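You operate a simulated robot arm through the tools that you are given. There is no shell and no other tool. Be economical: measure what you need, move in short steps, check, and stop when the job is done.

You run a simulated robot arm. Do the job below in one go: nothing can be reset, and whatever is moved stays where it is left.

JOB
Gauge the purple sample, back off the knob to blame and scrap the sample.
Fine: shut the jaw on it to read; OVAL blames the pinch knob, THIN the drag knob; the other stays tight; jaw open again; the white sample stays.

Only the result counts: the job must be done as asked and must still hold three seconds after the hand-in. Knocking over, shifting, dropping, spilling or breaking anything else fails it.

ROBOT AND FRAMES
A 6-joint arm with a two-finger parallel gripper, fixed in place. Base frame: the origin is at the foot of the arm, x ahead of it, y to its left, z up; the work surface is at about z = 0.8. Readings come in m, degrees, newtons and seconds.
With the tool pointing down near the work surface it reaches from about 0.26 to 0.68 m from the base axis. Its first joint turns from -66.0 to 66.0 degrees. Payload 2.9 kg.
The tool frame sits at the grasp point between the pads (the TCP): z along the fingers, y along the line on which they close. The tips reach 0.03 m beyond it. Largest opening 0.11 m; finger width 0.02, thickness 0.01; the body of the gripper, 0.048 by 0.112 m, starts 0.055 m behind the TCP.
Orientation is that of the tool frame in the base frame, as a unit quaternion [x, y, z, w]. With the fingers straight down and closing along the base's y, the tool's x points along the base's -x, its y along +y and its z along -z.

CONTROLS
- The arm moves only by the tool send_rows. Its argument "increments" is a list of rows, each an object of numbers (a shift or turn left out is 0, a gripper value left out holds the last): "ax", "ay", "az": the turn, a rotation vector about the base's x, y, z in units of 180 degrees (1.0 is 180 degrees); "tx", "ty", "tz": the shift along the base's x, y, z in units of 300 mm (1.0 is 300 mm); "fingers": the gripper command, from -1 (shut) to 1 (fully open), values between in proportion. In form: [{"ax": .., "ay": .., "az": .., "tx": .., "ty": .., "tz": .., "fingers": ..}, ...]. A call has 1 to 10 rows; each row is the pose to reach, as a shift and turn from the pose commanded when the call began. A call with a number of a shift or a turn outside -1 to 1 is refused whole. Rows are played at 5 a second. More than 0.05 m and 8.6 degrees between two rows, or a gripper value outside its range, and nothing of the call is played. A pose out of reach is approached as far as the arm can. The call stops where the force on the tool passes 60 N (or 10 N more than at its start, if that is more) or the arm is blocked; 0.2 s more then pass. Each finger travels about 0.108 m/s and halts on what it meets, pressing with about 21 N; the grip force reading is that of the motor and also rises with nothing between the fingers. The clock runs only during rows and for 0.2 s after the last one: add rows that repeat a pose to give the fingers time. It gives the time, the measured TCP pose, the force on the tool (base axes), the opening and the grip force at its end, in the units of the frame above (readings bear some noise).
- Cameras (640 x 400 px; columns grow to the right, rows downward): "scene" is fixed at [0.0716, 0.4296, 1.4027]; the picture's right is [-0.85, -0.53, 0.00], its down [-0.31, 0.50, -0.81] and it looks along [0.43, -0.69, -0.59] (base axes); focal length 295 px, centre (320, 200). "wrist" rides on the gripper at [0.072, 0.017, -0.103] in the tool frame; the picture's right is [-0.23, 0.97, 0.00], its down [-0.76, -0.18, -0.62] and it looks along [-0.61, -0.14, 0.78] (tool axes); focal length 222 px, centre (320, 200). There is no depth. A picture from a camera that has moved, and an enlarged one, comes with that camera's place and axes in the base frame and with its lens. The place of the scene camera against the robot may be out by one fixed shift of up to 0.025 m in any direction.
- capture(camera): a new picture of that camera. The clock stands still meanwhile.
- close_up(camera, box): a new picture of the part [left, top, right, bottom] of that camera's present view, enlarged. The clock stands still meanwhile.
- finish_job(): hands the job in; it is judged then, once.

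Go step by step. Nothing tells you positions but the pictures and the camera data: compare them with the known pose of the tool, close in by small moves and look again before you grip or let go. The budget is 120 turns and 64 pictures, counting those below and the enlarged ones. Unless the task says otherwise, let go and move clear before handing in, and close with one line.

The tools are called after "Request:" as name(argument=value, ...) on one line, values as JSON. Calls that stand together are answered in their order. send_rows: Moves the arm, as the interface text tells. Its arguments: {"type":"object","properties":{"increments":{"type":"array","items":{"type":"object","properties":{"ax":{"type":"number"},"ay":{"type":"number"},"az":{"type":"number"},"tx":{"type":"number"},"ty":{"type":"number"},"tz":{"type":"number"},"fingers":{"type":"number"}}}}},"required":["increments"]} The other tools are called the same way: capture (camera) takes a picture; close_up (camera, box) takes an enlarged picture of a part of a camera's view; finish_job () hands the job in.

At the start:

```text
t: 0.0
eef_pos: [0.3064, -0.194, 1.1692]
tcp_rot: [0.0, 1.0, 0.0, 0.0]
wrist_force: [-1.2, -0.1, 0.3]
grip_width: 0.11
grip_force: 0.1
```

scene: 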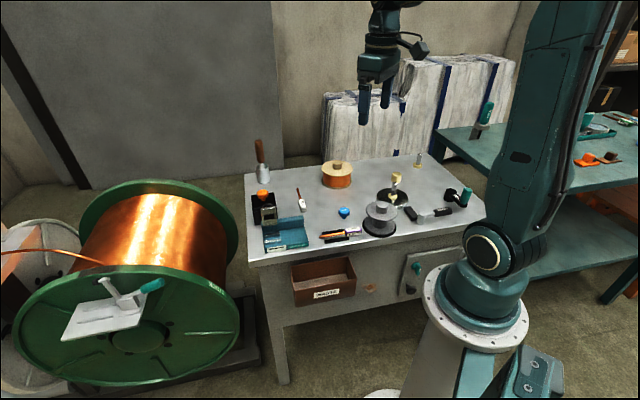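
wrist: 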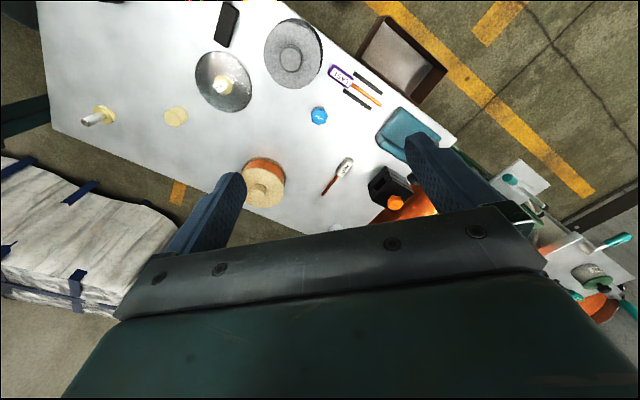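

I see a bench with spools, small samples, a gauge of some sort and an orange and a blue knob. I'll enlarge the bench before moving.

Request:
close_up(camera="scene", box=[240, 130, 370, 260])

Request:
close_up(camera="scene", box=[360, 140, 490, 240])

Request:
close_up(camera="wrist", box=[280, 40, 480, 240])

Request:
close_up(camera="scene", box=[50, 240, 470, 360])

```text
3.08 times, centred on (305, 195) of scene
camera zoom: at [0.0716, 0.4296, 1.4027], right [-0.85, -0.53, 0.0], down [-0.31, 0.5, -0.81], along [0.43, -0.69, -0.59], focal length 907 px, centre (366, 215)
```

zoom: 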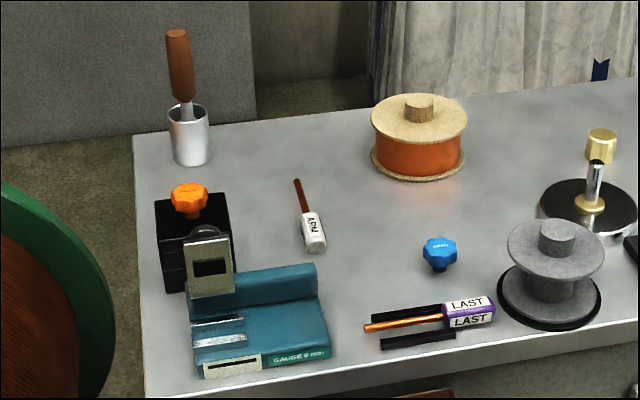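

```text
4.00 times, centred on (425, 190) of scene
camera zoom: at [0.0716, 0.4296, 1.4027], right [-0.85, -0.53, 0.0], down [-0.31, 0.5, -0.81], along [0.43, -0.69, -0.59], focal length 1180 px, centre (-100, 240)
```

zoom: 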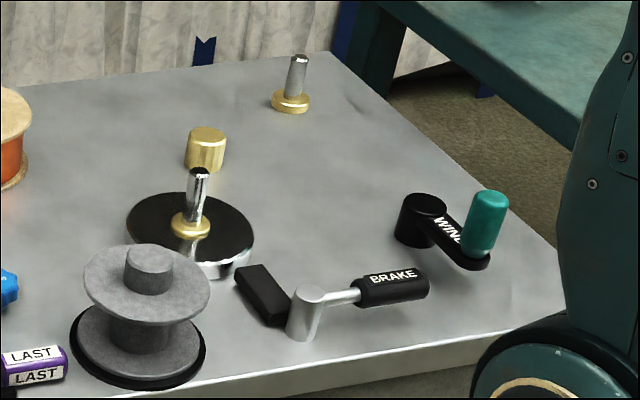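

```text
2.00 times, centred on (380, 140) of wrist
camera zoom: at [0.2331, -0.1764, 1.2721], right [0.23, 0.97, 0.0], down [0.76, -0.18, 0.62], along [0.61, -0.14, -0.78], focal length 444 px, centre (200, 320)
```

zoom: 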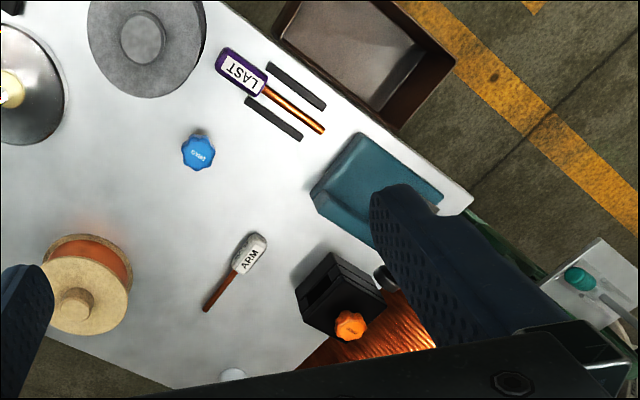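

```text
1.52 times, centred on (260, 300) of scene
camera zoom: at [0.0716, 0.4296, 1.4027], right [-0.85, -0.53, 0.0], down [-0.31, 0.5, -0.81], along [0.43, -0.69, -0.59], focal length 449 px, centre (411, 48)
```

zoom: 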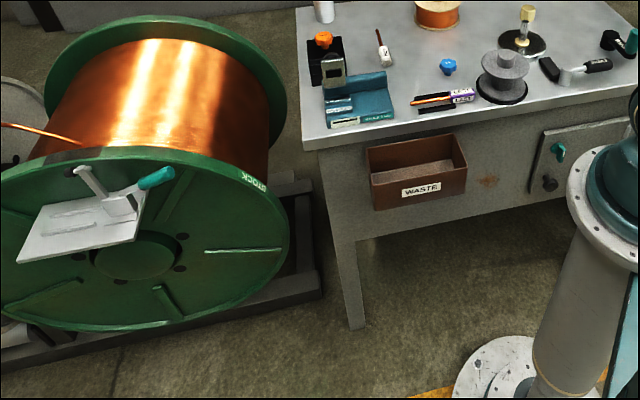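

The purple LAST sample lies on a black cradle near (0.34,-0.13). The teal gauge is near (0.45,-0.04), the orange knob sits on a black box behind it, the blue knob is near (0.37,-0.21), and the WASTE bin hangs on the bench edge. I'll move for a better look at the gauge.

Request:
send_rows(increments=[{"tx": 0, "ty": 0.11, "tz": -0.11}, {"tx": -0.01, "ty": 0.22, "tz": -0.22}, {"tx": -0.01, "ty": 0.33, "tz": -0.33}, {"tx": -0.02, "ty": 0.44, "tz": -0.44}, {"tx": -0.02, "ty": 0.547, "tz": -0.54}, {"tx": -0.02, "ty": 0.547, "tz": -0.54}])

Request:
capture(camera="wrist")

```text
t: 1.4
eef_pos: [0.2986, -0.0304, 1.0083]
tcp_rot: [0.0, 1.0, 0.001, 0.0]
wrist_force: [-0.7, 0.4, 0.1]
grip_width: 0.1099
grip_force: 0.1
```

```text
57 pictures are left
camera wrist: at [0.2277, -0.0114, 1.1108], right [0.23, 0.97, 0.0], down [0.76, -0.18, 0.62], along [0.61, -0.14, -0.78], focal length 222 px, centre (320, 200)
```

wrist: 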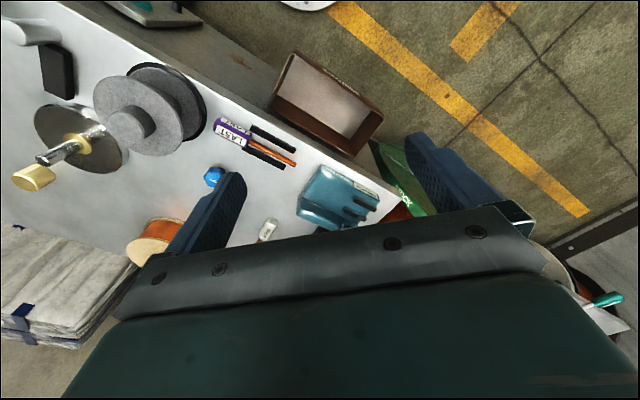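

The view is good here, so I'll enlarge the gauge and sample area.

Request:
close_up(camera="wrist", box=[200, 100, 420, 237])

Request:
close_up(camera="scene", box=[245, 180, 315, 255])

```text
2.91 times, centred on (310, 168) of wrist
camera zoom: at [0.2277, -0.0114, 1.1108], right [0.23, 0.97, 0.0], down [0.76, -0.18, 0.62], along [0.61, -0.14, -0.78], focal length 646 px, centre (349, 292)
```

zoom: 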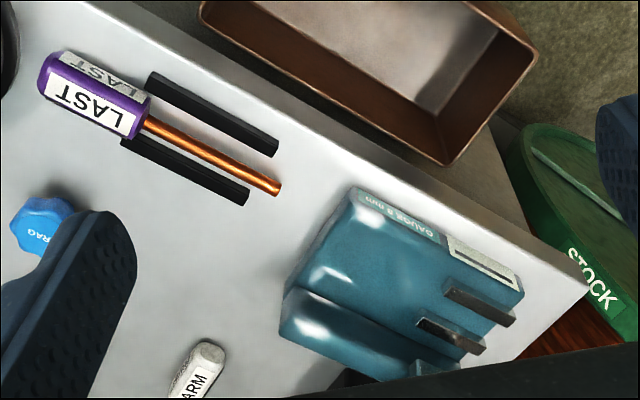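

```text
5.33 times, centred on (280, 218) of scene
camera zoom: at [0.0716, 0.4297, 1.4027], right [-0.85, -0.53, 0.0], down [-0.31, 0.5, -0.81], along [0.43, -0.69, -0.59], focal length 1573 px, centre (533, 107)
```

zoom: 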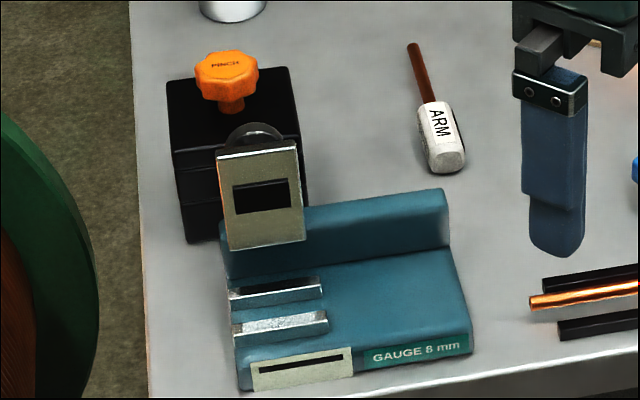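

Orange is PINCH, blue is DRAG. The gauge has two parallel steel jaw bars and an upright readout. I'll look from more overhead.

Request:
send_rows(increments=[{"tx": 0.12, "ty": 0.02, "tz": 0.03}, {"tx": 0.24, "ty": 0.04, "tz": 0.06}, {"tx": 0.36, "ty": 0.07, "tz": 0.09}, {"tx": 0.5, "ty": 0.1, "tz": 0.1}, {"tx": 0.5, "ty": 0.1, "tz": 0.1}])

Request:
close_up(camera="wrist", box=[200, 20, 420, 207])

```text
t: 2.6
eef_pos: [0.4512, 0.0008, 1.0389]
tcp_rot: [0.0, 1.0, 0.001, 0.001]
wrist_force: [-0.6, 0.3, -0.2]
grip_width: 0.1101
grip_force: 0.1
```

```text
2.14 times, centred on (310, 114) of wrist
camera zoom: at [0.3784, 0.0177, 1.1415], right [0.23, 0.97, 0.0], down [0.76, -0.18, 0.62], along [0.61, -0.14, -0.78], focal length 475 px, centre (341, 385)
```

zoom: 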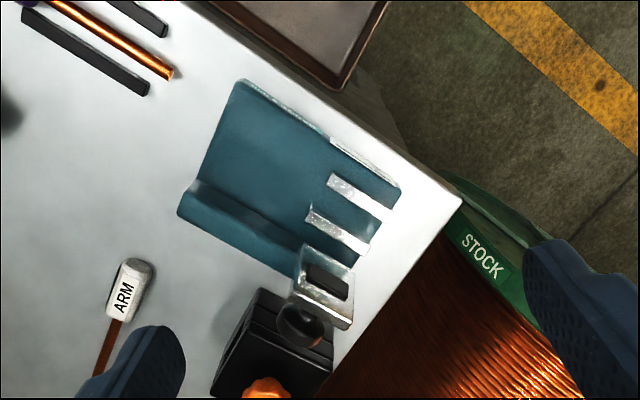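

The jaw bars run at about 45° in the bench plane, the same direction as the sample, with the gap centre near (0.486, 0.0). I'll zoom in on the jaw and the readout.

Request:
close_up(camera="wrist", box=[255, 55, 345, 155])

Request:
close_up(camera="scene", box=[248, 184, 288, 209])

Request:
close_up(camera="scene", box=[255, 225, 315, 262])

```text
4.00 times, centred on (300, 105) of wrist
camera zoom: at [0.3784, 0.0177, 1.1415], right [0.23, 0.97, 0.0], down [0.76, -0.18, 0.62], along [0.61, -0.14, -0.78], focal length 888 px, centre (400, 580)
```

zoom: 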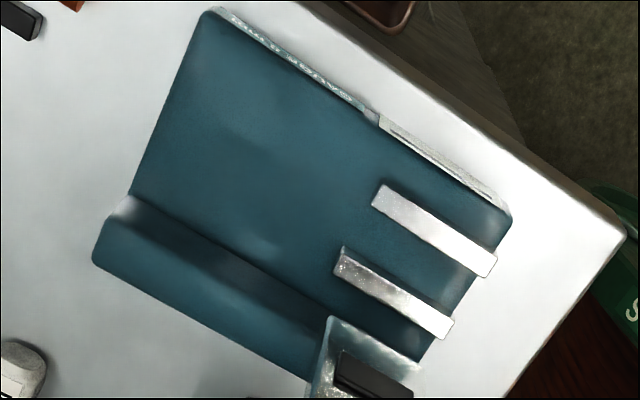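

```text
16.00 times, centred on (268, 196) of scene
camera zoom: at [0.0717, 0.4296, 1.4027], right [-0.85, -0.53, 0.0], down [-0.31, 0.5, -0.81], along [0.43, -0.69, -0.59], focal length 4718 px, centre (1152, 256)
```

zoom: 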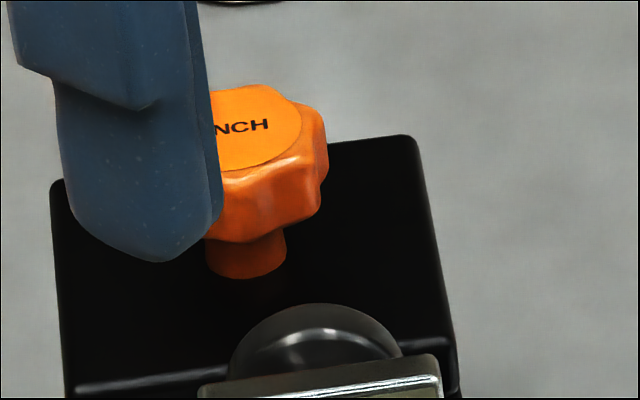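

```text
10.67 times, centred on (285, 244) of scene
camera zoom: at [0.0717, 0.4296, 1.4027], right [-0.85, -0.53, 0.0], down [-0.31, 0.5, -0.81], along [0.43, -0.69, -0.59], focal length 3146 px, centre (693, -264)
```

zoom: 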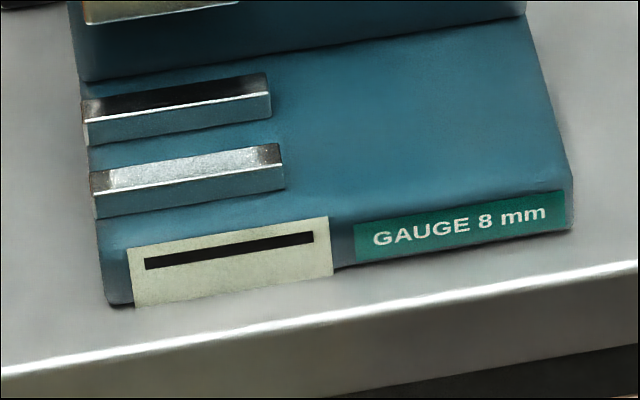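

The upright plate with the dark pad and round tab looks like a hinged jaw that folds down over the bars, and the cream plate with the slot is probably the reading window. I'll turn the gripper 45° and look from the side.

Request:
send_rows(increments=[{"ty": -0.03, "tz": -0.02, "az": 0.042}, {"ty": -0.06, "tz": -0.04, "az": 0.084}, {"ty": -0.09, "tz": -0.06, "az": 0.126}, {"ty": -0.12, "tz": -0.08, "az": 0.168}, {"ty": -0.16, "tz": -0.11, "az": 0.21}, {"ty": -0.19, "tz": -0.13, "az": 0.25}, {"ty": -0.19, "tz": -0.13, "az": 0.25}])

Request:
capture(camera="wrist")

```text
t: 4.2
eef_pos: [0.4494, -0.0577, 0.9972]
tcp_rot: [-0.383, 0.924, 0.0, -0.001]
wrist_force: [0.0, -0.3, 0.0]
grip_width: 0.11
grip_force: 0.0
```

```text
50 pictures are left
camera wrist: at [0.386, -0.0961, 1.1005], right [-0.53, 0.85, 0.0], down [0.66, 0.41, 0.62], along [0.53, 0.33, -0.78], focal length 222 px, centre (320, 200)
```

wrist: 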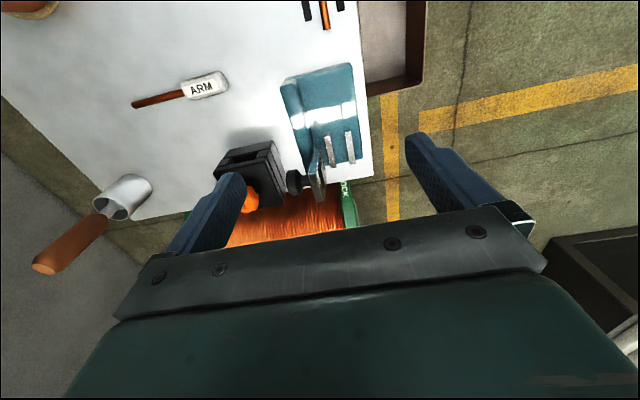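

Request:
close_up(camera="wrist", box=[240, 110, 380, 210])

```text
4.00 times, centred on (310, 160) of wrist
camera zoom: at [0.386, -0.0961, 1.1005], right [-0.53, 0.85, 0.0], down [0.66, 0.41, 0.62], along [0.53, 0.33, -0.78], focal length 888 px, centre (360, 360)
```

zoom: 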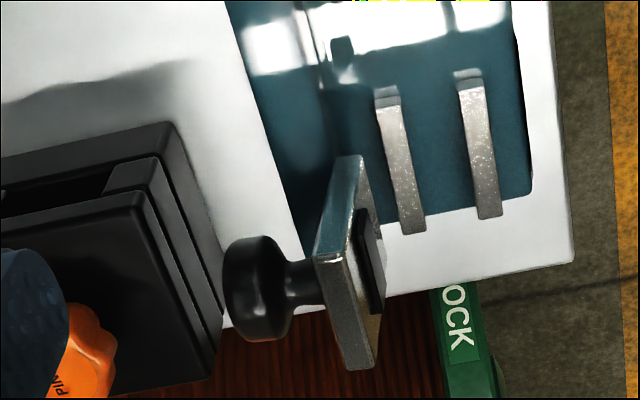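

Confirmed: it is a hinged jaw plate with a pad in front and a black knob behind, next to the pinch box. Next I'll hover over the purple sample.

Request:
send_rows(increments=[{"tx": -0.11, "ty": -0.08, "tz": -0.02}, {"tx": -0.22, "ty": -0.16, "tz": -0.06}, {"tx": -0.33, "ty": -0.24, "tz": -0.1}, {"tx": -0.438, "ty": -0.324, "tz": -0.157}, {"tx": -0.438, "ty": -0.324, "tz": -0.157}])

Request:
close_up(camera="wrist", box=[220, 40, 440, 180])

```text
t: 5.4
eef_pos: [0.3196, -0.1553, 0.9508]
tcp_rot: [-0.383, 0.924, 0.0, 0.0]
wrist_force: [-0.2, 0.4, -0.3]
grip_width: 0.1101
grip_force: 0.0
```

```text
2.86 times, centred on (330, 110) of wrist
camera zoom: at [0.2558, -0.1939, 1.0537], right [-0.53, 0.85, 0.0], down [0.66, 0.41, 0.62], along [0.53, 0.33, -0.78], focal length 635 px, centre (291, 457)
```

zoom: 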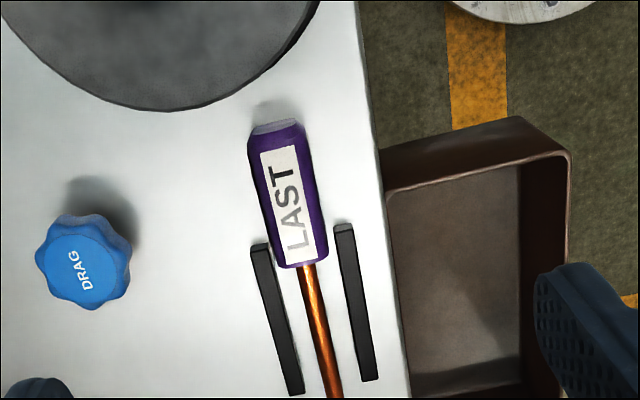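

The handle is centred right under the TCP and aligned. The DRAG knob is close beside it, so I'll narrow the jaws to about 5 cm before going down.

Request:
send_rows(increments=[{"fingers": -0.09}, {"fingers": -0.09}, {"tz": -0.12}, {"tz": -0.25}, {"tz": -0.34}, {"tz": -0.375}, {"tz": -0.375}])

Request:
capture(camera="wrist")

```text
t: 7.0
eef_pos: [0.3174, -0.1552, 0.8365]
tcp_rot: [-0.383, 0.924, 0.0, 0.0]
wrist_force: [-0.5, -0.7, 0.6]
grip_width: 0.0501
grip_force: 0.1
```

```text
47 pictures are left
camera wrist: at [0.2546, -0.193, 0.9401], right [-0.53, 0.85, 0.0], down [0.66, 0.41, 0.62], along [0.53, 0.33, -0.78], focal length 222 px, centre (320, 200)
```

wrist: 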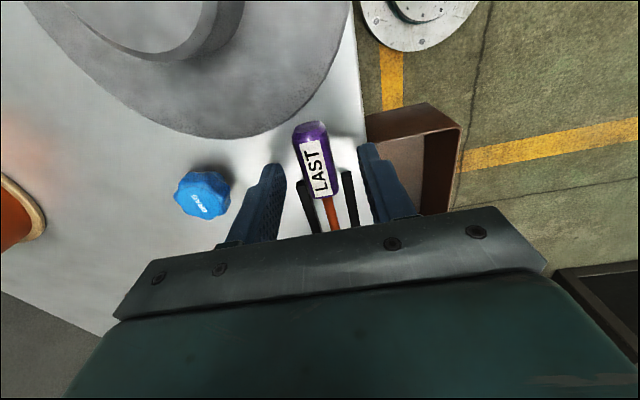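

The fingers straddle the handle with room on both sides. I'll close and lift slightly.

Request:
send_rows(increments=[{"fingers": -1}, {"fingers": -1}, {"fingers": -1}, {"fingers": -1}])

Request:
send_rows(increments=[{"tz": 0.1, "fingers": -1}, {"tz": 0.22}, {"tz": 0.3}, {"tz": 0.3}])

Request:
capture(camera="wrist")

```text
t: 8.0
eef_pos: [0.3174, -0.1552, 0.8371]
tcp_rot: [-0.383, 0.924, 0.001, 0.001]
wrist_force: [-0.1, 0.3, 0.2]
grip_width: 0.0199
grip_force: 20.3
```

```text
t: 9.0
eef_pos: [0.3178, -0.154, 0.9294]
tcp_rot: [-0.382, 0.924, 0.0, 0.0]
wrist_force: [0.4, 0.6, -0.1]
grip_width: 0.0
grip_force: 21.4
```

```text
46 pictures are left
camera wrist: at [0.2554, -0.1931, 1.0318], right [-0.53, 0.85, 0.0], down [0.66, 0.41, 0.62], along [0.53, 0.33, -0.78], focal length 222 px, centre (320, 200)
```

wrist: 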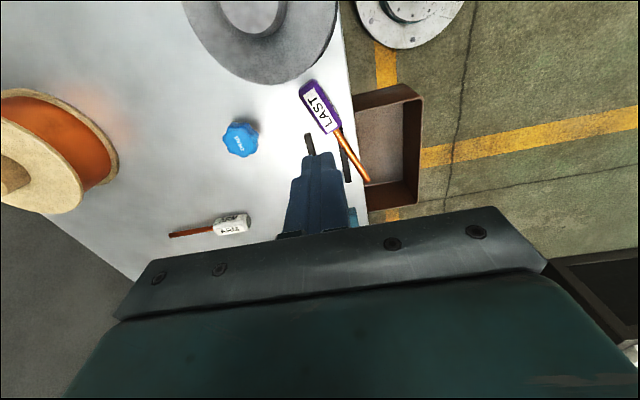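

The sample slipped out because I gripped too high on it. It is still on the bench, slightly turned, so I'll look closer.

Request:
close_up(camera="wrist", box=[260, 60, 420, 200])

Request:
close_up(camera="scene", box=[300, 205, 380, 255])

```text
2.86 times, centred on (340, 130) of wrist
camera zoom: at [0.2554, -0.1931, 1.0318], right [-0.53, 0.85, 0.0], down [0.66, 0.41, 0.62], along [0.53, 0.33, -0.78], focal length 635 px, centre (263, 400)
```

zoom: 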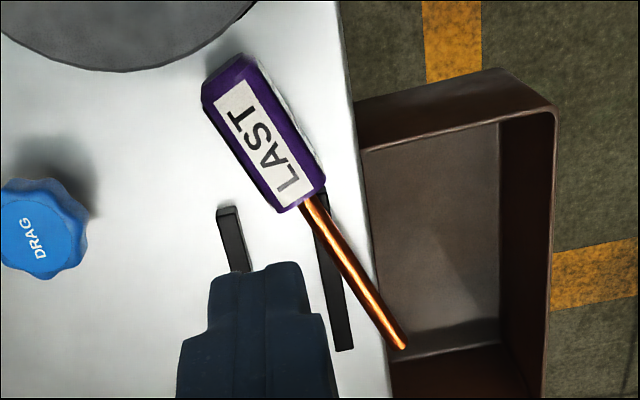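

```text
8.00 times, centred on (340, 230) of scene
camera zoom: at [0.0716, 0.4296, 1.4027], right [-0.85, -0.53, 0.0], down [-0.31, 0.5, -0.81], along [0.43, -0.69, -0.59], focal length 2359 px, centre (160, -40)
```

zoom: 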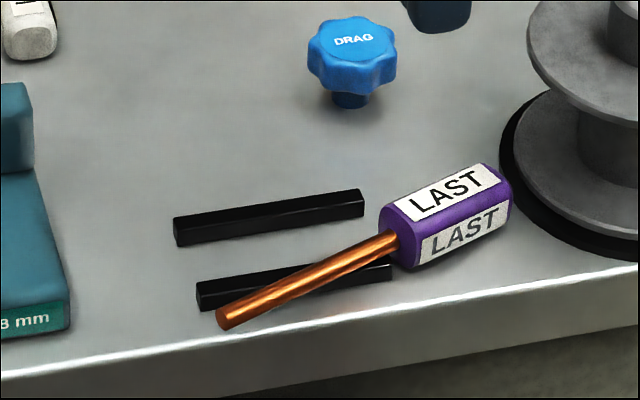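

I'll open, rotate about 18° to match the handle, centre over it and check before going lower this time.

Request:
send_rows(increments=[{"tx": -0.01, "az": 0.034, "fingers": -0.09}, {"tx": -0.02, "az": 0.068, "fingers": -0.09}, {"tx": -0.03, "az": 0.1, "fingers": -0.09}, {"tx": -0.03, "az": 0.1, "fingers": -0.09}])

Request:
close_up(camera="wrist", box=[220, 50, 440, 190])

```text
t: 10.0
eef_pos: [0.3089, -0.154, 0.9283]
tcp_rot: [-0.523, 0.852, 0.0, 0.0]
wrist_force: [-0.9, 0.1, 0.1]
grip_width: 0.05
grip_force: 0.0
```

```text
2.86 times, centred on (330, 120) of wrist
camera zoom: at [0.261, -0.2104, 1.0313], right [-0.77, 0.64, 0.0], down [0.5, 0.6, 0.62], along [0.4, 0.48, -0.78], focal length 635 px, centre (291, 429)
```

zoom: 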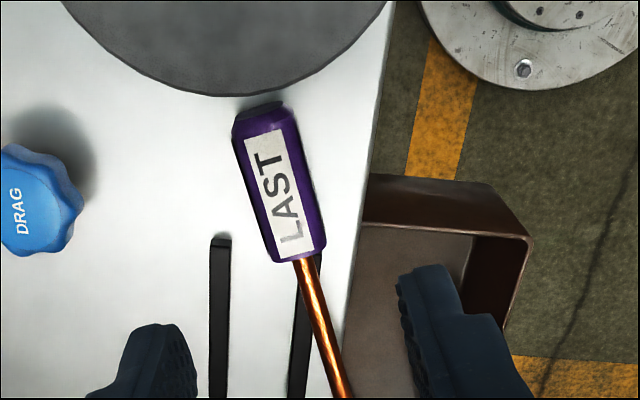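

Alignment is close. I'll turn slightly more, descend so the tips nearly touch the surface, and grip.

Request:
send_rows(increments=[{"tx": 0.003, "ty": -0.01, "tz": -0.12, "az": 0.015, "fingers": -0.09}, {"tx": 0.003, "ty": -0.01, "tz": -0.24, "az": 0.015}, {"tx": 0.003, "ty": -0.01, "tz": -0.3, "az": 0.015}, {"tx": 0.003, "ty": -0.01, "tz": -0.319, "az": 0.015}, {"tx": 0.003, "ty": -0.01, "tz": -0.319, "az": 0.015}])

Request:
close_up(camera="wrist", box=[220, 80, 440, 220])

```text
t: 11.2
eef_pos: [0.3082, -0.1578, 0.8337]
tcp_rot: [-0.542, 0.84, 0.0, 0.0]
wrist_force: [0.2, 1.0, -0.5]
grip_width: 0.0502
grip_force: 0.1
```

```text
2.86 times, centred on (330, 150) of wrist
camera zoom: at [0.264, -0.2156, 0.9356], right [-0.79, 0.61, 0.0], down [0.48, 0.62, 0.62], along [0.38, 0.49, -0.78], focal length 635 px, centre (291, 343)
```

zoom: 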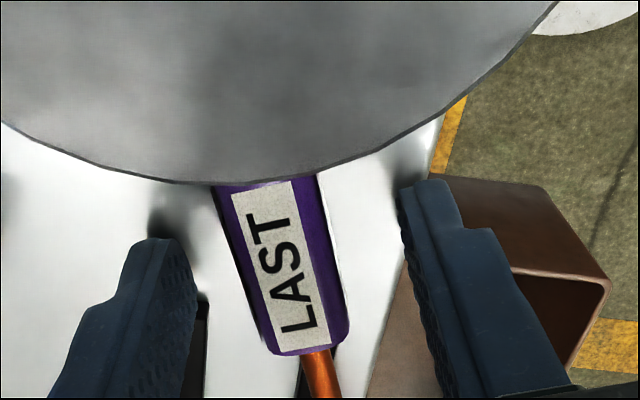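

Clear on both sides. I'll nudge down 1 mm and close.

Request:
send_rows(increments=[{"tz": -0.004, "fingers": -0.09}, {"tz": -0.004, "fingers": -1}, {"tz": -0.004, "fingers": -1}, {"tz": -0.004, "fingers": -1}, {"tz": -0.004, "fingers": -1}])

Request:
send_rows(increments=[{"tz": 0.03}, {"tz": 0.06}, {"tz": 0.06}])

Request:
close_up(camera="wrist", box=[220, 80, 440, 220])

```text
t: 12.4
eef_pos: [0.3086, -0.1569, 0.8328]
tcp_rot: [-0.542, 0.84, 0.0, -0.001]
wrist_force: [0.0, 0.4, 1.2]
grip_width: 0.0199
grip_force: 20.8
```

```text
t: 13.2
eef_pos: [0.3114, -0.1575, 0.8497]
tcp_rot: [-0.543, 0.84, 0.0, 0.001]
wrist_force: [-0.2, 0.1, -0.5]
grip_width: 0.0199
grip_force: 20.9
```

```text
2.86 times, centred on (330, 150) of wrist
camera zoom: at [0.265, -0.2157, 0.9526], right [-0.79, 0.61, 0.0], down [0.48, 0.62, 0.62], along [0.38, 0.49, -0.78], focal length 635 px, centre (291, 343)
```

zoom: 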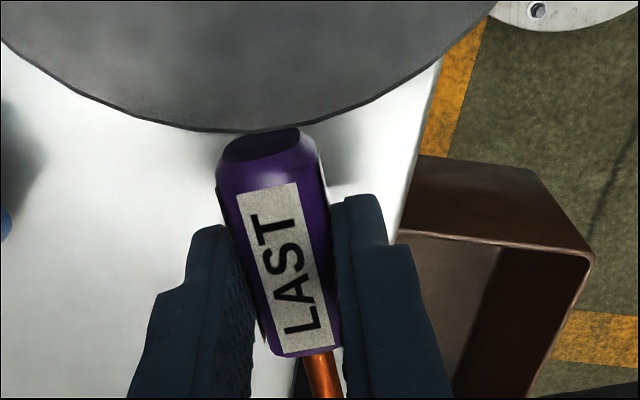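

It's held at 20 mm. I'll lift gently while moving away from the spool, then check that it's still held.

Request:
send_rows(increments=[{"tx": 0.012, "ty": 0.02, "tz": 0.03}, {"tx": 0.024, "ty": 0.04, "tz": 0.07}, {"tx": 0.036, "ty": 0.06, "tz": 0.12}, {"tx": 0.04, "ty": 0.07, "tz": 0.17}, {"tx": 0.04, "ty": 0.07, "tz": 0.22}, {"tx": 0.04, "ty": 0.07, "tz": 0.27}, {"tx": 0.04, "ty": 0.07, "tz": 0.27}])

Request:
capture(camera="wrist")

```text
t: 14.8
eef_pos: [0.3238, -0.1355, 0.9313]
tcp_rot: [-0.542, 0.84, 0.0, 0.0]
wrist_force: [1.2, 0.5, -0.8]
grip_width: 0.0201
grip_force: 21.1
```

```text
40 pictures are left
camera wrist: at [0.2778, -0.1939, 1.0341], right [-0.79, 0.61, 0.0], down [0.48, 0.62, 0.62], along [0.38, 0.49, -0.78], focal length 222 px, centre (320, 200)
```

wrist: 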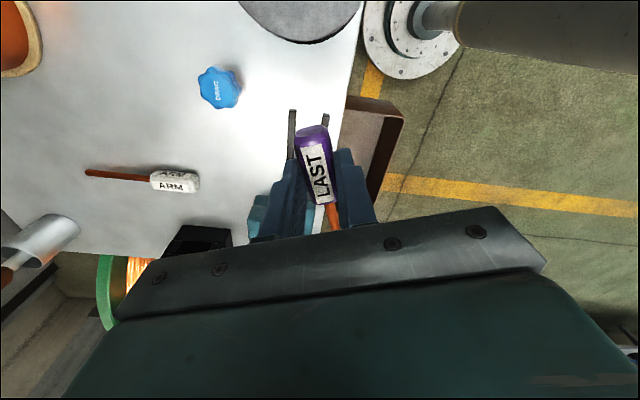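

The sample is firmly held. I'll turn back to 45° and hover with the wire above the slot between the bars.

Request:
send_rows(increments=[{"tx": 0.06, "ty": 0.05, "az": -0.023}, {"tx": 0.13, "ty": 0.1, "az": -0.046}, {"tx": 0.2, "ty": 0.15, "az": -0.069}, {"tx": 0.27, "ty": 0.2, "az": -0.092}, {"tx": 0.33, "ty": 0.245, "az": -0.115}, {"tx": 0.373, "ty": 0.277, "az": -0.115}, {"tx": 0.373, "ty": 0.277, "az": -0.115}])

Request:
close_up(camera="scene", box=[245, 170, 335, 260])

Request:
close_up(camera="wrist", box=[220, 80, 440, 220])

```text
t: 16.4
eef_pos: [0.4341, -0.054, 0.9313]
tcp_rot: [-0.383, 0.924, -0.001, 0.0]
wrist_force: [-1.0, -1.2, 0.3]
grip_width: 0.0199
grip_force: 20.6
```

```text
4.44 times, centred on (290, 215) of scene
camera zoom: at [0.0716, 0.4296, 1.4027], right [-0.85, -0.53, 0.0], down [-0.31, 0.5, -0.81], along [0.43, -0.69, -0.59], focal length 1311 px, centre (453, 133)
```

zoom: 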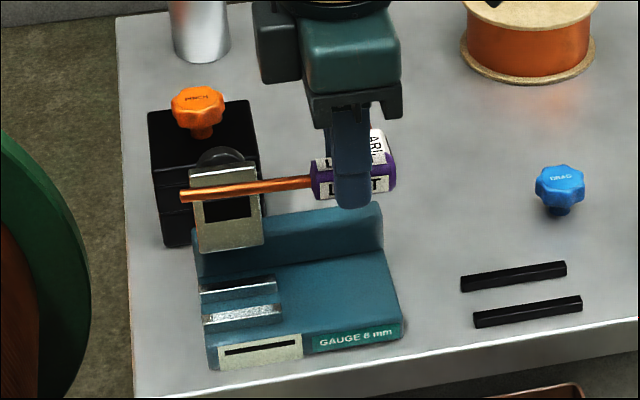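

```text
2.86 times, centred on (330, 150) of wrist
camera zoom: at [0.3718, -0.0916, 1.0341], right [-0.53, 0.85, 0.0], down [0.66, 0.41, 0.62], along [0.53, 0.33, -0.78], focal length 635 px, centre (291, 343)
```

zoom: 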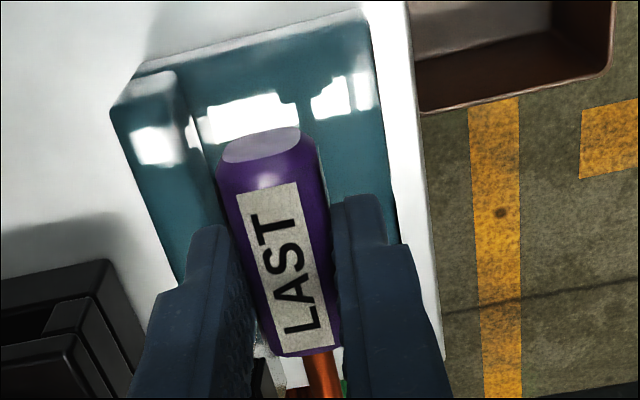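

Comparing tip and bars in the scene view, the wire is over the slot with the tip a few mm beyond the bar ends. I'll pull back 3 mm and go down in steps.

Request:
send_rows(increments=[{"tx": -0.003, "ty": -0.003, "tz": -0.07}, {"tx": -0.003, "ty": -0.003, "tz": -0.14}, {"tx": -0.003, "ty": -0.003, "tz": -0.2}, {"tx": -0.003, "ty": -0.003, "tz": -0.21}])

Request:
close_up(camera="scene", box=[260, 200, 320, 260])

```text
t: 17.4
eef_pos: [0.4325, -0.0527, 0.869]
tcp_rot: [-0.382, 0.924, 0.0, 0.0]
wrist_force: [0.2, 0.0, -0.6]
grip_width: 0.02
grip_force: 20.9
```

```text
6.67 times, centred on (290, 230) of scene
camera zoom: at [0.0716, 0.4296, 1.4027], right [-0.85, -0.53, 0.0], down [-0.31, 0.5, -0.81], along [0.43, -0.69, -0.59], focal length 1966 px, centre (520, 0)
```

zoom: 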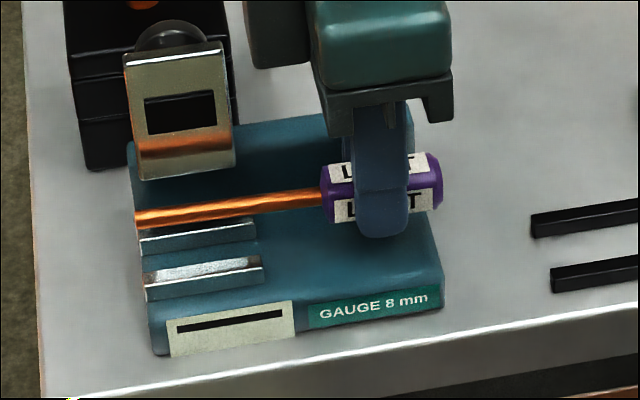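

The wire is tracking toward the slot. I'll go down about 19 mm more, in two stages.

Request:
send_rows(increments=[{"tz": -0.02}, {"tz": -0.04}, {"tz": -0.06}, {"tz": -0.06}])

Request:
close_up(camera="scene", box=[260, 200, 320, 260])

```text
t: 18.4
eef_pos: [0.433, -0.0545, 0.8493]
tcp_rot: [-0.383, 0.924, 0.001, 0.0]
wrist_force: [-3.5, 3.1, 17.5]
grip_width: 0.0202
grip_force: 21.0
```

```text
6.67 times, centred on (290, 230) of scene
camera zoom: at [0.0713, 0.4298, 1.4027], right [-0.85, -0.53, 0.0], down [-0.31, 0.5, -0.81], along [0.43, -0.69, -0.59], focal length 1966 px, centre (520, 0)
```

zoom: 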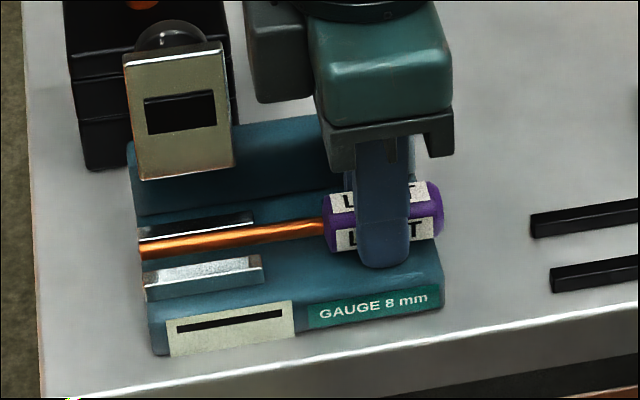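

Contact with 17 N. Either the handle is on the bed or the wire is on the rear bar edge. I'll lift 3 mm, shift 2 mm toward the front bar, and lower again.

Request:
send_rows(increments=[{"tz": 0.01}, {"tx": -0.005, "ty": 0.005, "tz": 0.01}, {"tx": -0.005, "ty": 0.005, "tz": 0.004}, {"tx": -0.005, "ty": 0.005, "tz": 0.0}, {"tx": -0.005, "ty": 0.005, "tz": 0.0}])

Request:
close_up(camera="scene", box=[260, 215, 310, 255])

```text
t: 19.6
eef_pos: [0.4314, -0.0523, 0.8513]
tcp_rot: [-0.383, 0.924, -0.001, 0.0]
wrist_force: [-2.6, 0.5, 13.4]
grip_width: 0.02
grip_force: 21.3
```

```text
10.00 times, centred on (285, 235) of scene
camera zoom: at [0.0714, 0.4297, 1.4027], right [-0.85, -0.53, 0.0], down [-0.31, 0.5, -0.81], along [0.43, -0.69, -0.59], focal length 2949 px, centre (670, -150)
```

zoom: 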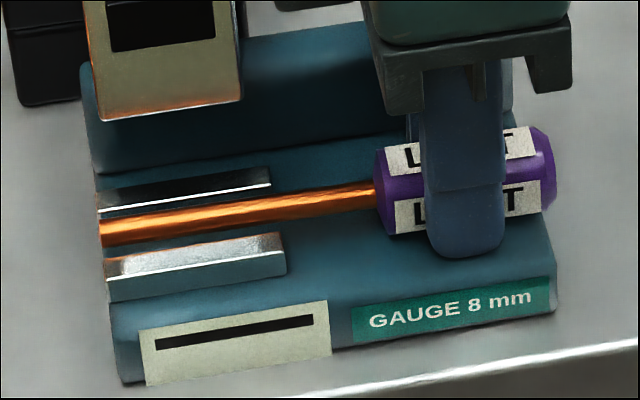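

The wire sits between both bars and the handle rests on the bed. I'll ease the pressure, open a little and rise.

Request:
send_rows(increments=[{"tz": 0.004, "fingers": -1}, {"tz": 0.004, "fingers": -0.4}, {"tz": 0.004, "fingers": -0.4}, {"tz": 0.05, "fingers": -0.4}, {"tz": 0.13, "fingers": -0.4}, {"tz": 0.25, "fingers": -0.4}, {"tz": 0.35, "fingers": -0.4}, {"tz": 0.35, "fingers": -0.4}])

Request:
close_up(camera="scene", box=[250, 180, 330, 260])

Request:
close_up(camera="wrist", box=[220, 60, 440, 220])

```text
t: 21.4
eef_pos: [0.4315, -0.0543, 0.9533]
tcp_rot: [-0.382, 0.924, -0.001, 0.0]
wrist_force: [-0.7, 1.3, -0.2]
grip_width: 0.0328
grip_force: 0.1
```

```text
5.00 times, centred on (290, 220) of scene
camera zoom: at [0.0716, 0.4296, 1.4027], right [-0.85, -0.53, 0.0], down [-0.31, 0.5, -0.81], along [0.43, -0.69, -0.59], focal length 1474 px, centre (470, 100)
```

zoom: 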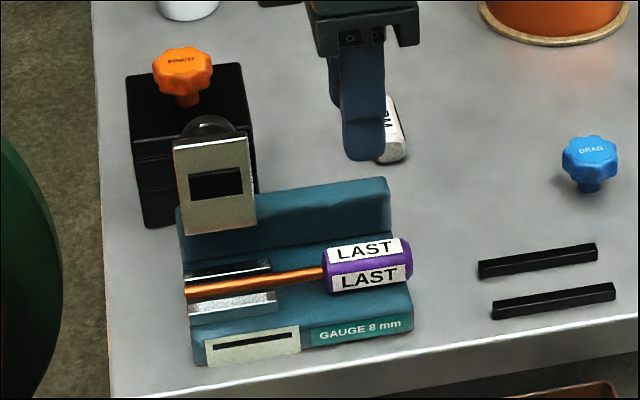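

```text
2.50 times, centred on (330, 140) of wrist
camera zoom: at [0.3684, -0.0928, 1.0557], right [-0.53, 0.85, 0.0], down [0.66, 0.41, 0.62], along [0.53, 0.33, -0.78], focal length 555 px, centre (295, 350)
```

zoom: 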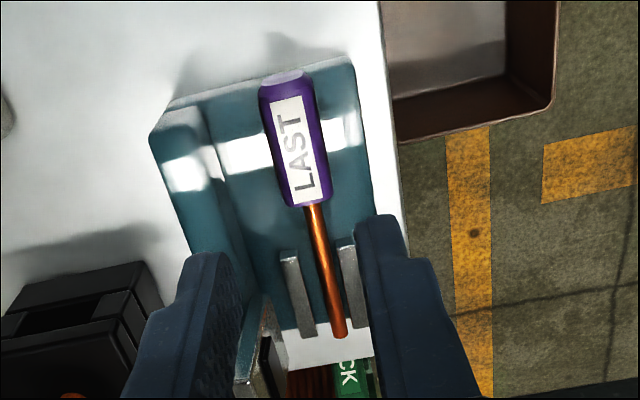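

The sample is seated. Next I'll turn the gripper 90° and hover over the jaw's black knob, to grip it sideways and swing the jaw down.

Request:
send_rows(increments=[{"tz": 0.06, "az": -0.046, "fingers": -0.2}, {"tz": 0.123, "az": -0.092}, {"tx": 0.05, "ty": 0.01, "tz": 0.123, "az": -0.138}, {"tx": 0.1, "ty": 0.02, "tz": 0.123, "az": -0.184}, {"tx": 0.15, "ty": 0.025, "tz": 0.123, "az": -0.23}, {"tx": 0.2, "ty": 0.03, "tz": 0.123, "az": -0.276}, {"tx": 0.25, "ty": 0.04, "tz": 0.123, "az": -0.322}, {"tx": 0.3, "ty": 0.05, "tz": 0.123, "az": -0.368}, {"tx": 0.334, "ty": 0.054, "tz": 0.123, "az": -0.414}, {"tx": 0.334, "ty": 0.054, "tz": 0.123, "az": -0.46}])

Request:
send_rows(increments=[{"az": -0.04}, {"az": -0.04}])

Request:
capture(camera="wrist")

```text
t: 23.6
eef_pos: [0.5323, -0.0364, 0.9905]
tcp_rot: [0.325, 0.946, 0.0, 0.0]
wrist_force: [0.4, 0.4, 0.2]
grip_width: 0.0444
grip_force: 0.2
```

```text
t: 24.2
eef_pos: [0.5318, -0.0364, 0.9911]
tcp_rot: [0.383, 0.924, 0.0, -0.001]
wrist_force: [-0.4, 0.1, 0.4]
grip_width: 0.044
grip_force: 0.0
```

```text
32 pictures are left
camera wrist: at [0.493, 0.0275, 1.0941], right [0.85, 0.53, 0.0], down [0.41, -0.66, 0.62], along [0.33, -0.53, -0.78], focal length 222 px, centre (320, 200)
```

wrist: 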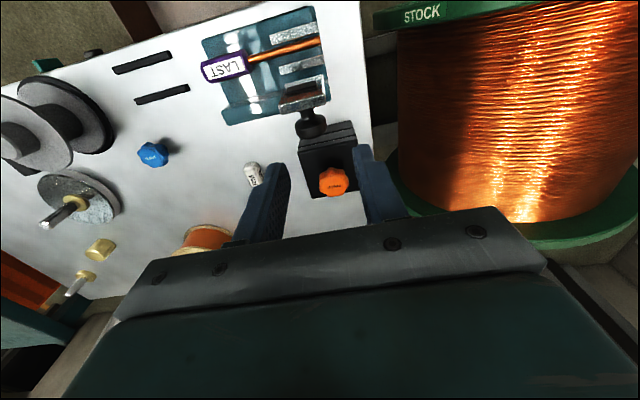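

Request:
close_up(camera="wrist", box=[250, 40, 400, 210])

```text
2.35 times, centred on (325, 125) of wrist
camera zoom: at [0.493, 0.0275, 1.0941], right [0.85, 0.53, 0.0], down [0.41, -0.66, 0.62], along [0.33, -0.53, -0.78], focal length 523 px, centre (308, 376)
```

zoom: 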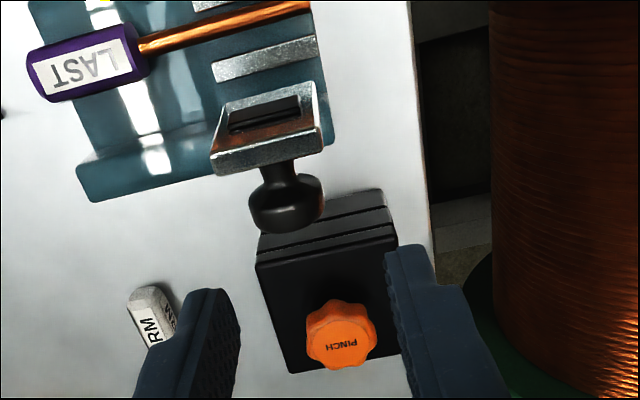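

The knob head triangulates to about (0.527, -0.044, 0.884), with the pinch box clear behind it. I'll lower the open fingers around it.

Request:
send_rows(increments=[{"tx": -0.016, "ty": -0.026, "tz": -0.08}, {"tx": -0.016, "ty": -0.026, "tz": -0.16}, {"tx": -0.016, "ty": -0.026, "tz": -0.24}, {"tx": -0.016, "ty": -0.026, "tz": -0.29}, {"tx": -0.016, "ty": -0.026, "tz": -0.317}, {"tx": -0.016, "ty": -0.026, "tz": -0.317}])

Request:
close_up(camera="wrist", box=[230, 60, 410, 210])

Request:
close_up(camera="scene", box=[250, 170, 320, 250])

```text
t: 25.6
eef_pos: [0.5273, -0.0435, 0.8963]
tcp_rot: [0.383, 0.924, 0.0, 0.0]
wrist_force: [0.5, 0.2, 0.5]
grip_width: 0.0441
grip_force: 0.0
```

```text
2.67 times, centred on (320, 135) of wrist
camera zoom: at [0.4882, 0.0193, 0.9991], right [0.85, 0.53, 0.0], down [0.41, -0.66, 0.62], along [0.33, -0.53, -0.78], focal length 592 px, centre (320, 373)
```

zoom: 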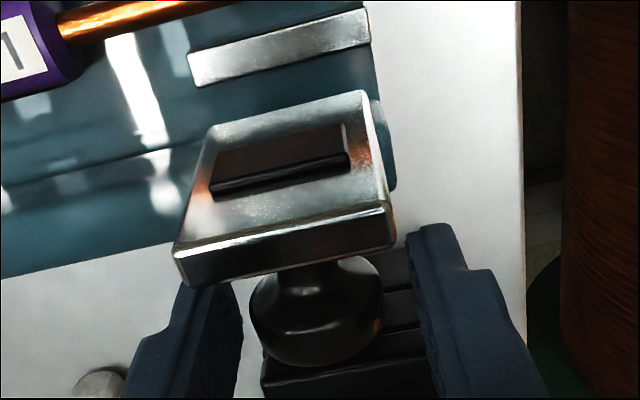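

```text
5.00 times, centred on (285, 210) of scene
camera zoom: at [0.0716, 0.4296, 1.4027], right [-0.85, -0.53, 0.0], down [-0.31, 0.5, -0.81], along [0.43, -0.69, -0.59], focal length 1474 px, centre (495, 150)
```

zoom: 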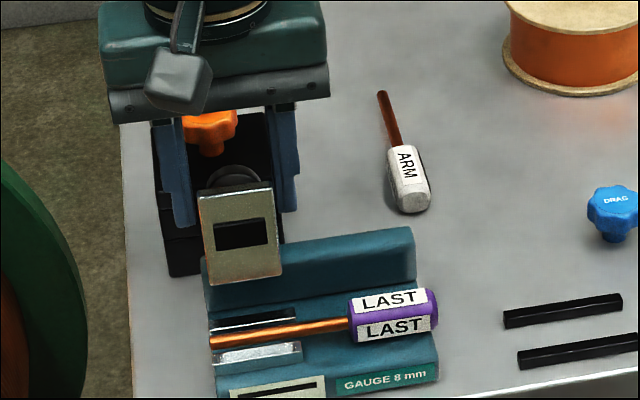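

The knob sits between the fingers, so I'll grip it.

Request:
send_rows(increments=[{"fingers": -1}, {"fingers": -1}, {"fingers": -1}])

```text
t: 26.4
eef_pos: [0.5262, -0.0455, 0.8968]
tcp_rot: [0.383, 0.924, 0.0, 0.0]
wrist_force: [-1.3, -2.2, -1.6]
grip_width: 0.0299
grip_force: 44.9
```

Gripped at 30 mm. I'll swing the jaw along its arc, first half.

Request:
send_rows(increments=[{"tx": -0.013, "ty": 0.013, "tz": 0.013}, {"tx": -0.0276, "ty": 0.0276, "tz": 0.023}, {"tx": -0.043, "ty": 0.043, "tz": 0.031}, {"tx": -0.0585, "ty": 0.0585, "tz": 0.035}, {"tx": -0.074, "ty": 0.074, "tz": 0.036}, {"tx": -0.0903, "ty": 0.0903, "tz": 0.0353}])

Request:
close_up(camera="scene", box=[250, 170, 320, 250])

```text
t: 27.8
eef_pos: [0.504, -0.021, 0.9106]
tcp_rot: [0.388, 0.922, 0.0, 0.007]
wrist_force: [20.7, -31.9, 0.9]
grip_width: 0.0302
grip_force: 44.5
```

```text
5.00 times, centred on (285, 210) of scene
camera zoom: at [0.0721, 0.4289, 1.4029], right [-0.85, -0.53, 0.0], down [-0.31, 0.5, -0.81], along [0.42, -0.69, -0.59], focal length 1474 px, centre (495, 150)
```

zoom: 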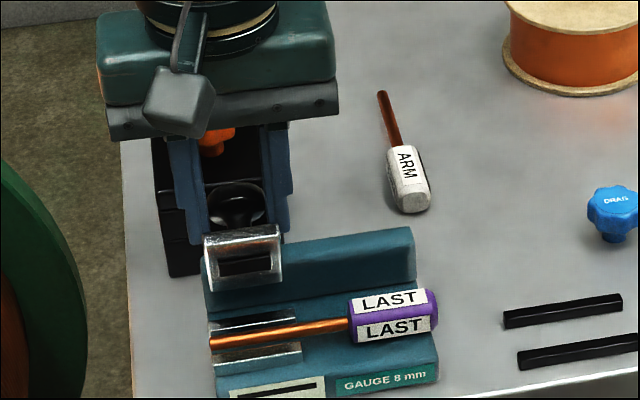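

The jaw is halfway, with 38 N of resistance, below the limit. I'll continue the arc.

Request:
send_rows(increments=[{"tx": -0.015, "ty": 0.015, "tz": -0.003}, {"tx": -0.031, "ty": 0.031, "tz": -0.011}, {"tx": -0.045, "ty": 0.045, "tz": -0.022}, {"tx": -0.059, "ty": 0.059, "tz": -0.034}, {"tx": -0.071, "ty": 0.071, "tz": -0.049}])

Request:
close_up(camera="scene", box=[250, 170, 320, 250])

```text
t: 29.0
eef_pos: [0.477, 0.005, 0.8916]
tcp_rot: [0.383, 0.924, 0.0, 0.0]
wrist_force: [6.7, -11.2, 13.6]
grip_width: 0.0298
grip_force: 44.9
```

```text
5.00 times, centred on (285, 210) of scene
camera zoom: at [0.0716, 0.4294, 1.4028], right [-0.85, -0.53, 0.0], down [-0.31, 0.5, -0.81], along [0.43, -0.69, -0.59], focal length 1474 px, centre (495, 150)
```

zoom: 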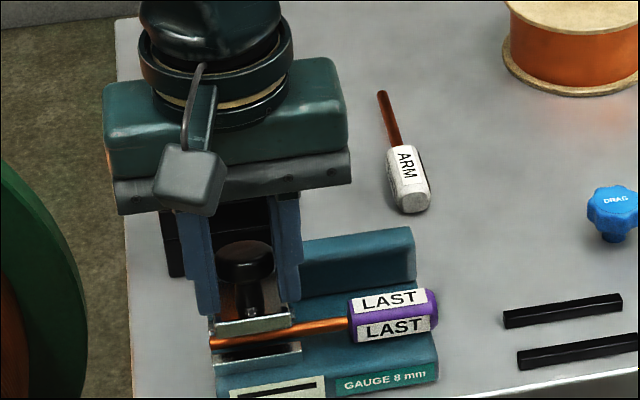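

Nearly shut. I'll continue down and press lightly.

Request:
send_rows(increments=[{"tx": -0.008, "ty": 0.008, "tz": -0.014}, {"tx": -0.015, "ty": 0.015, "tz": -0.029}, {"tx": -0.021, "ty": 0.021, "tz": -0.045}, {"tx": -0.024, "ty": 0.024, "tz": -0.06}])

Request:
close_up(camera="scene", box=[250, 190, 330, 260])

```text
t: 30.0
eef_pos: [0.4675, 0.0134, 0.8764]
tcp_rot: [0.378, 0.926, 0.001, -0.005]
wrist_force: [-10.4, 1.8, 13.2]
grip_width: 0.0248
grip_force: 44.8
stopped in row 4: the force on the tool passed its limit (the readings are from after the stop); the commanded pose is now the measured one
```

```text
5.71 times, centred on (290, 225) of scene
camera zoom: at [0.0712, 0.4297, 1.4027], right [-0.85, -0.53, 0.0], down [-0.31, 0.5, -0.81], along [0.43, -0.69, -0.59], focal length 1685 px, centre (491, 57)
```

zoom: 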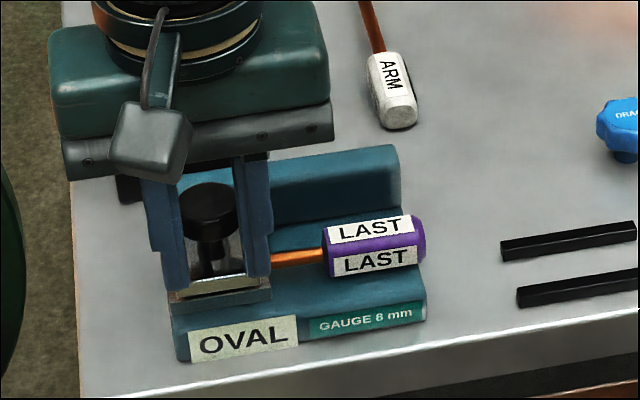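

The readout says OVAL, so the PINCH knob is to blame. I'll re-seat the grip on the jaw knob and swing it back open.

Request:
send_rows(increments=[{"fingers": -0.25}, {"fingers": -0.25}, {"tx": 0.01, "ty": -0.01, "tz": 0.01, "fingers": -0.25}, {"tx": 0.01, "ty": -0.01, "tz": 0.01, "fingers": -0.25}])

Request:
close_up(camera="scene", box=[250, 190, 330, 260])

Request:
close_up(camera="wrist", box=[230, 60, 410, 210])

```text
t: 31.0
eef_pos: [0.4712, 0.0117, 0.8785]
tcp_rot: [0.379, 0.925, 0.0, -0.004]
wrist_force: [-0.3, 0.8, -0.5]
grip_width: 0.0415
grip_force: 0.0
```

```text
5.71 times, centred on (290, 225) of scene
camera zoom: at [0.0716, 0.4296, 1.4027], right [-0.85, -0.53, 0.0], down [-0.31, 0.5, -0.81], along [0.43, -0.69, -0.59], focal length 1685 px, centre (491, 57)
```

zoom: 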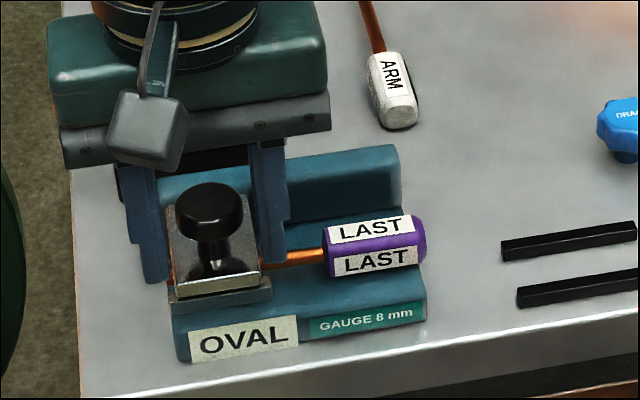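

```text
2.67 times, centred on (320, 135) of wrist
camera zoom: at [0.433, 0.0744, 0.9825], right [0.85, 0.53, 0.0], down [0.42, -0.66, 0.62], along [0.33, -0.52, -0.79], focal length 592 px, centre (320, 373)
```

zoom: 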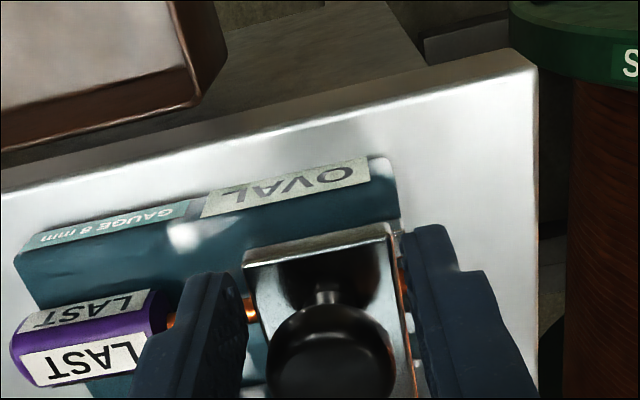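

The knob centre is about 7 mm further back. I'll centre on it, grip, and begin the reverse arc.

Request:
send_rows(increments=[{"tx": 0.021, "ty": -0.012, "tz": 0.006, "fingers": -0.25}, {"tx": 0.021, "ty": -0.012, "tz": 0.006, "fingers": -0.25}, {"tx": 0.021, "ty": -0.012, "tz": 0.006, "fingers": -1}, {"tx": 0.021, "ty": -0.012, "tz": 0.006, "fingers": -1}, {"tx": 0.021, "ty": -0.012, "tz": 0.006, "fingers": -1}])

Request:
send_rows(increments=[{"tx": 0.01, "ty": -0.01, "tz": 0.017}, {"tx": 0.0212, "ty": -0.0212, "tz": 0.032}, {"tx": 0.034, "ty": -0.034, "tz": 0.044}, {"tx": 0.0476, "ty": -0.0476, "tz": 0.0543}, {"tx": 0.0771, "ty": -0.0771, "tz": 0.0667}, {"tx": 0.0771, "ty": -0.0771, "tz": 0.0667}])

Request:
close_up(camera="scene", box=[250, 180, 330, 260])

```text
t: 32.2
eef_pos: [0.4761, 0.0055, 0.8816]
tcp_rot: [0.381, 0.924, -0.001, -0.007]
wrist_force: [-19.0, -19.1, 8.1]
grip_width: 0.0301
grip_force: 45.1
```

```text
t: 33.6
eef_pos: [0.4968, -0.0157, 0.9007]
tcp_rot: [0.378, 0.926, -0.001, -0.011]
wrist_force: [-29.8, 13.5, 14.2]
grip_width: 0.0301
grip_force: 44.8
```

```text
5.00 times, centred on (290, 220) of scene
camera zoom: at [0.0707, 0.43, 1.4026], right [-0.85, -0.53, 0.0], down [-0.31, 0.5, -0.81], along [0.43, -0.69, -0.59], focal length 1474 px, centre (470, 100)
```

zoom: 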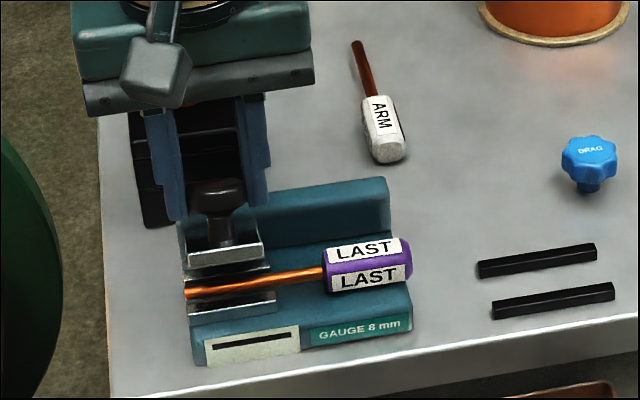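

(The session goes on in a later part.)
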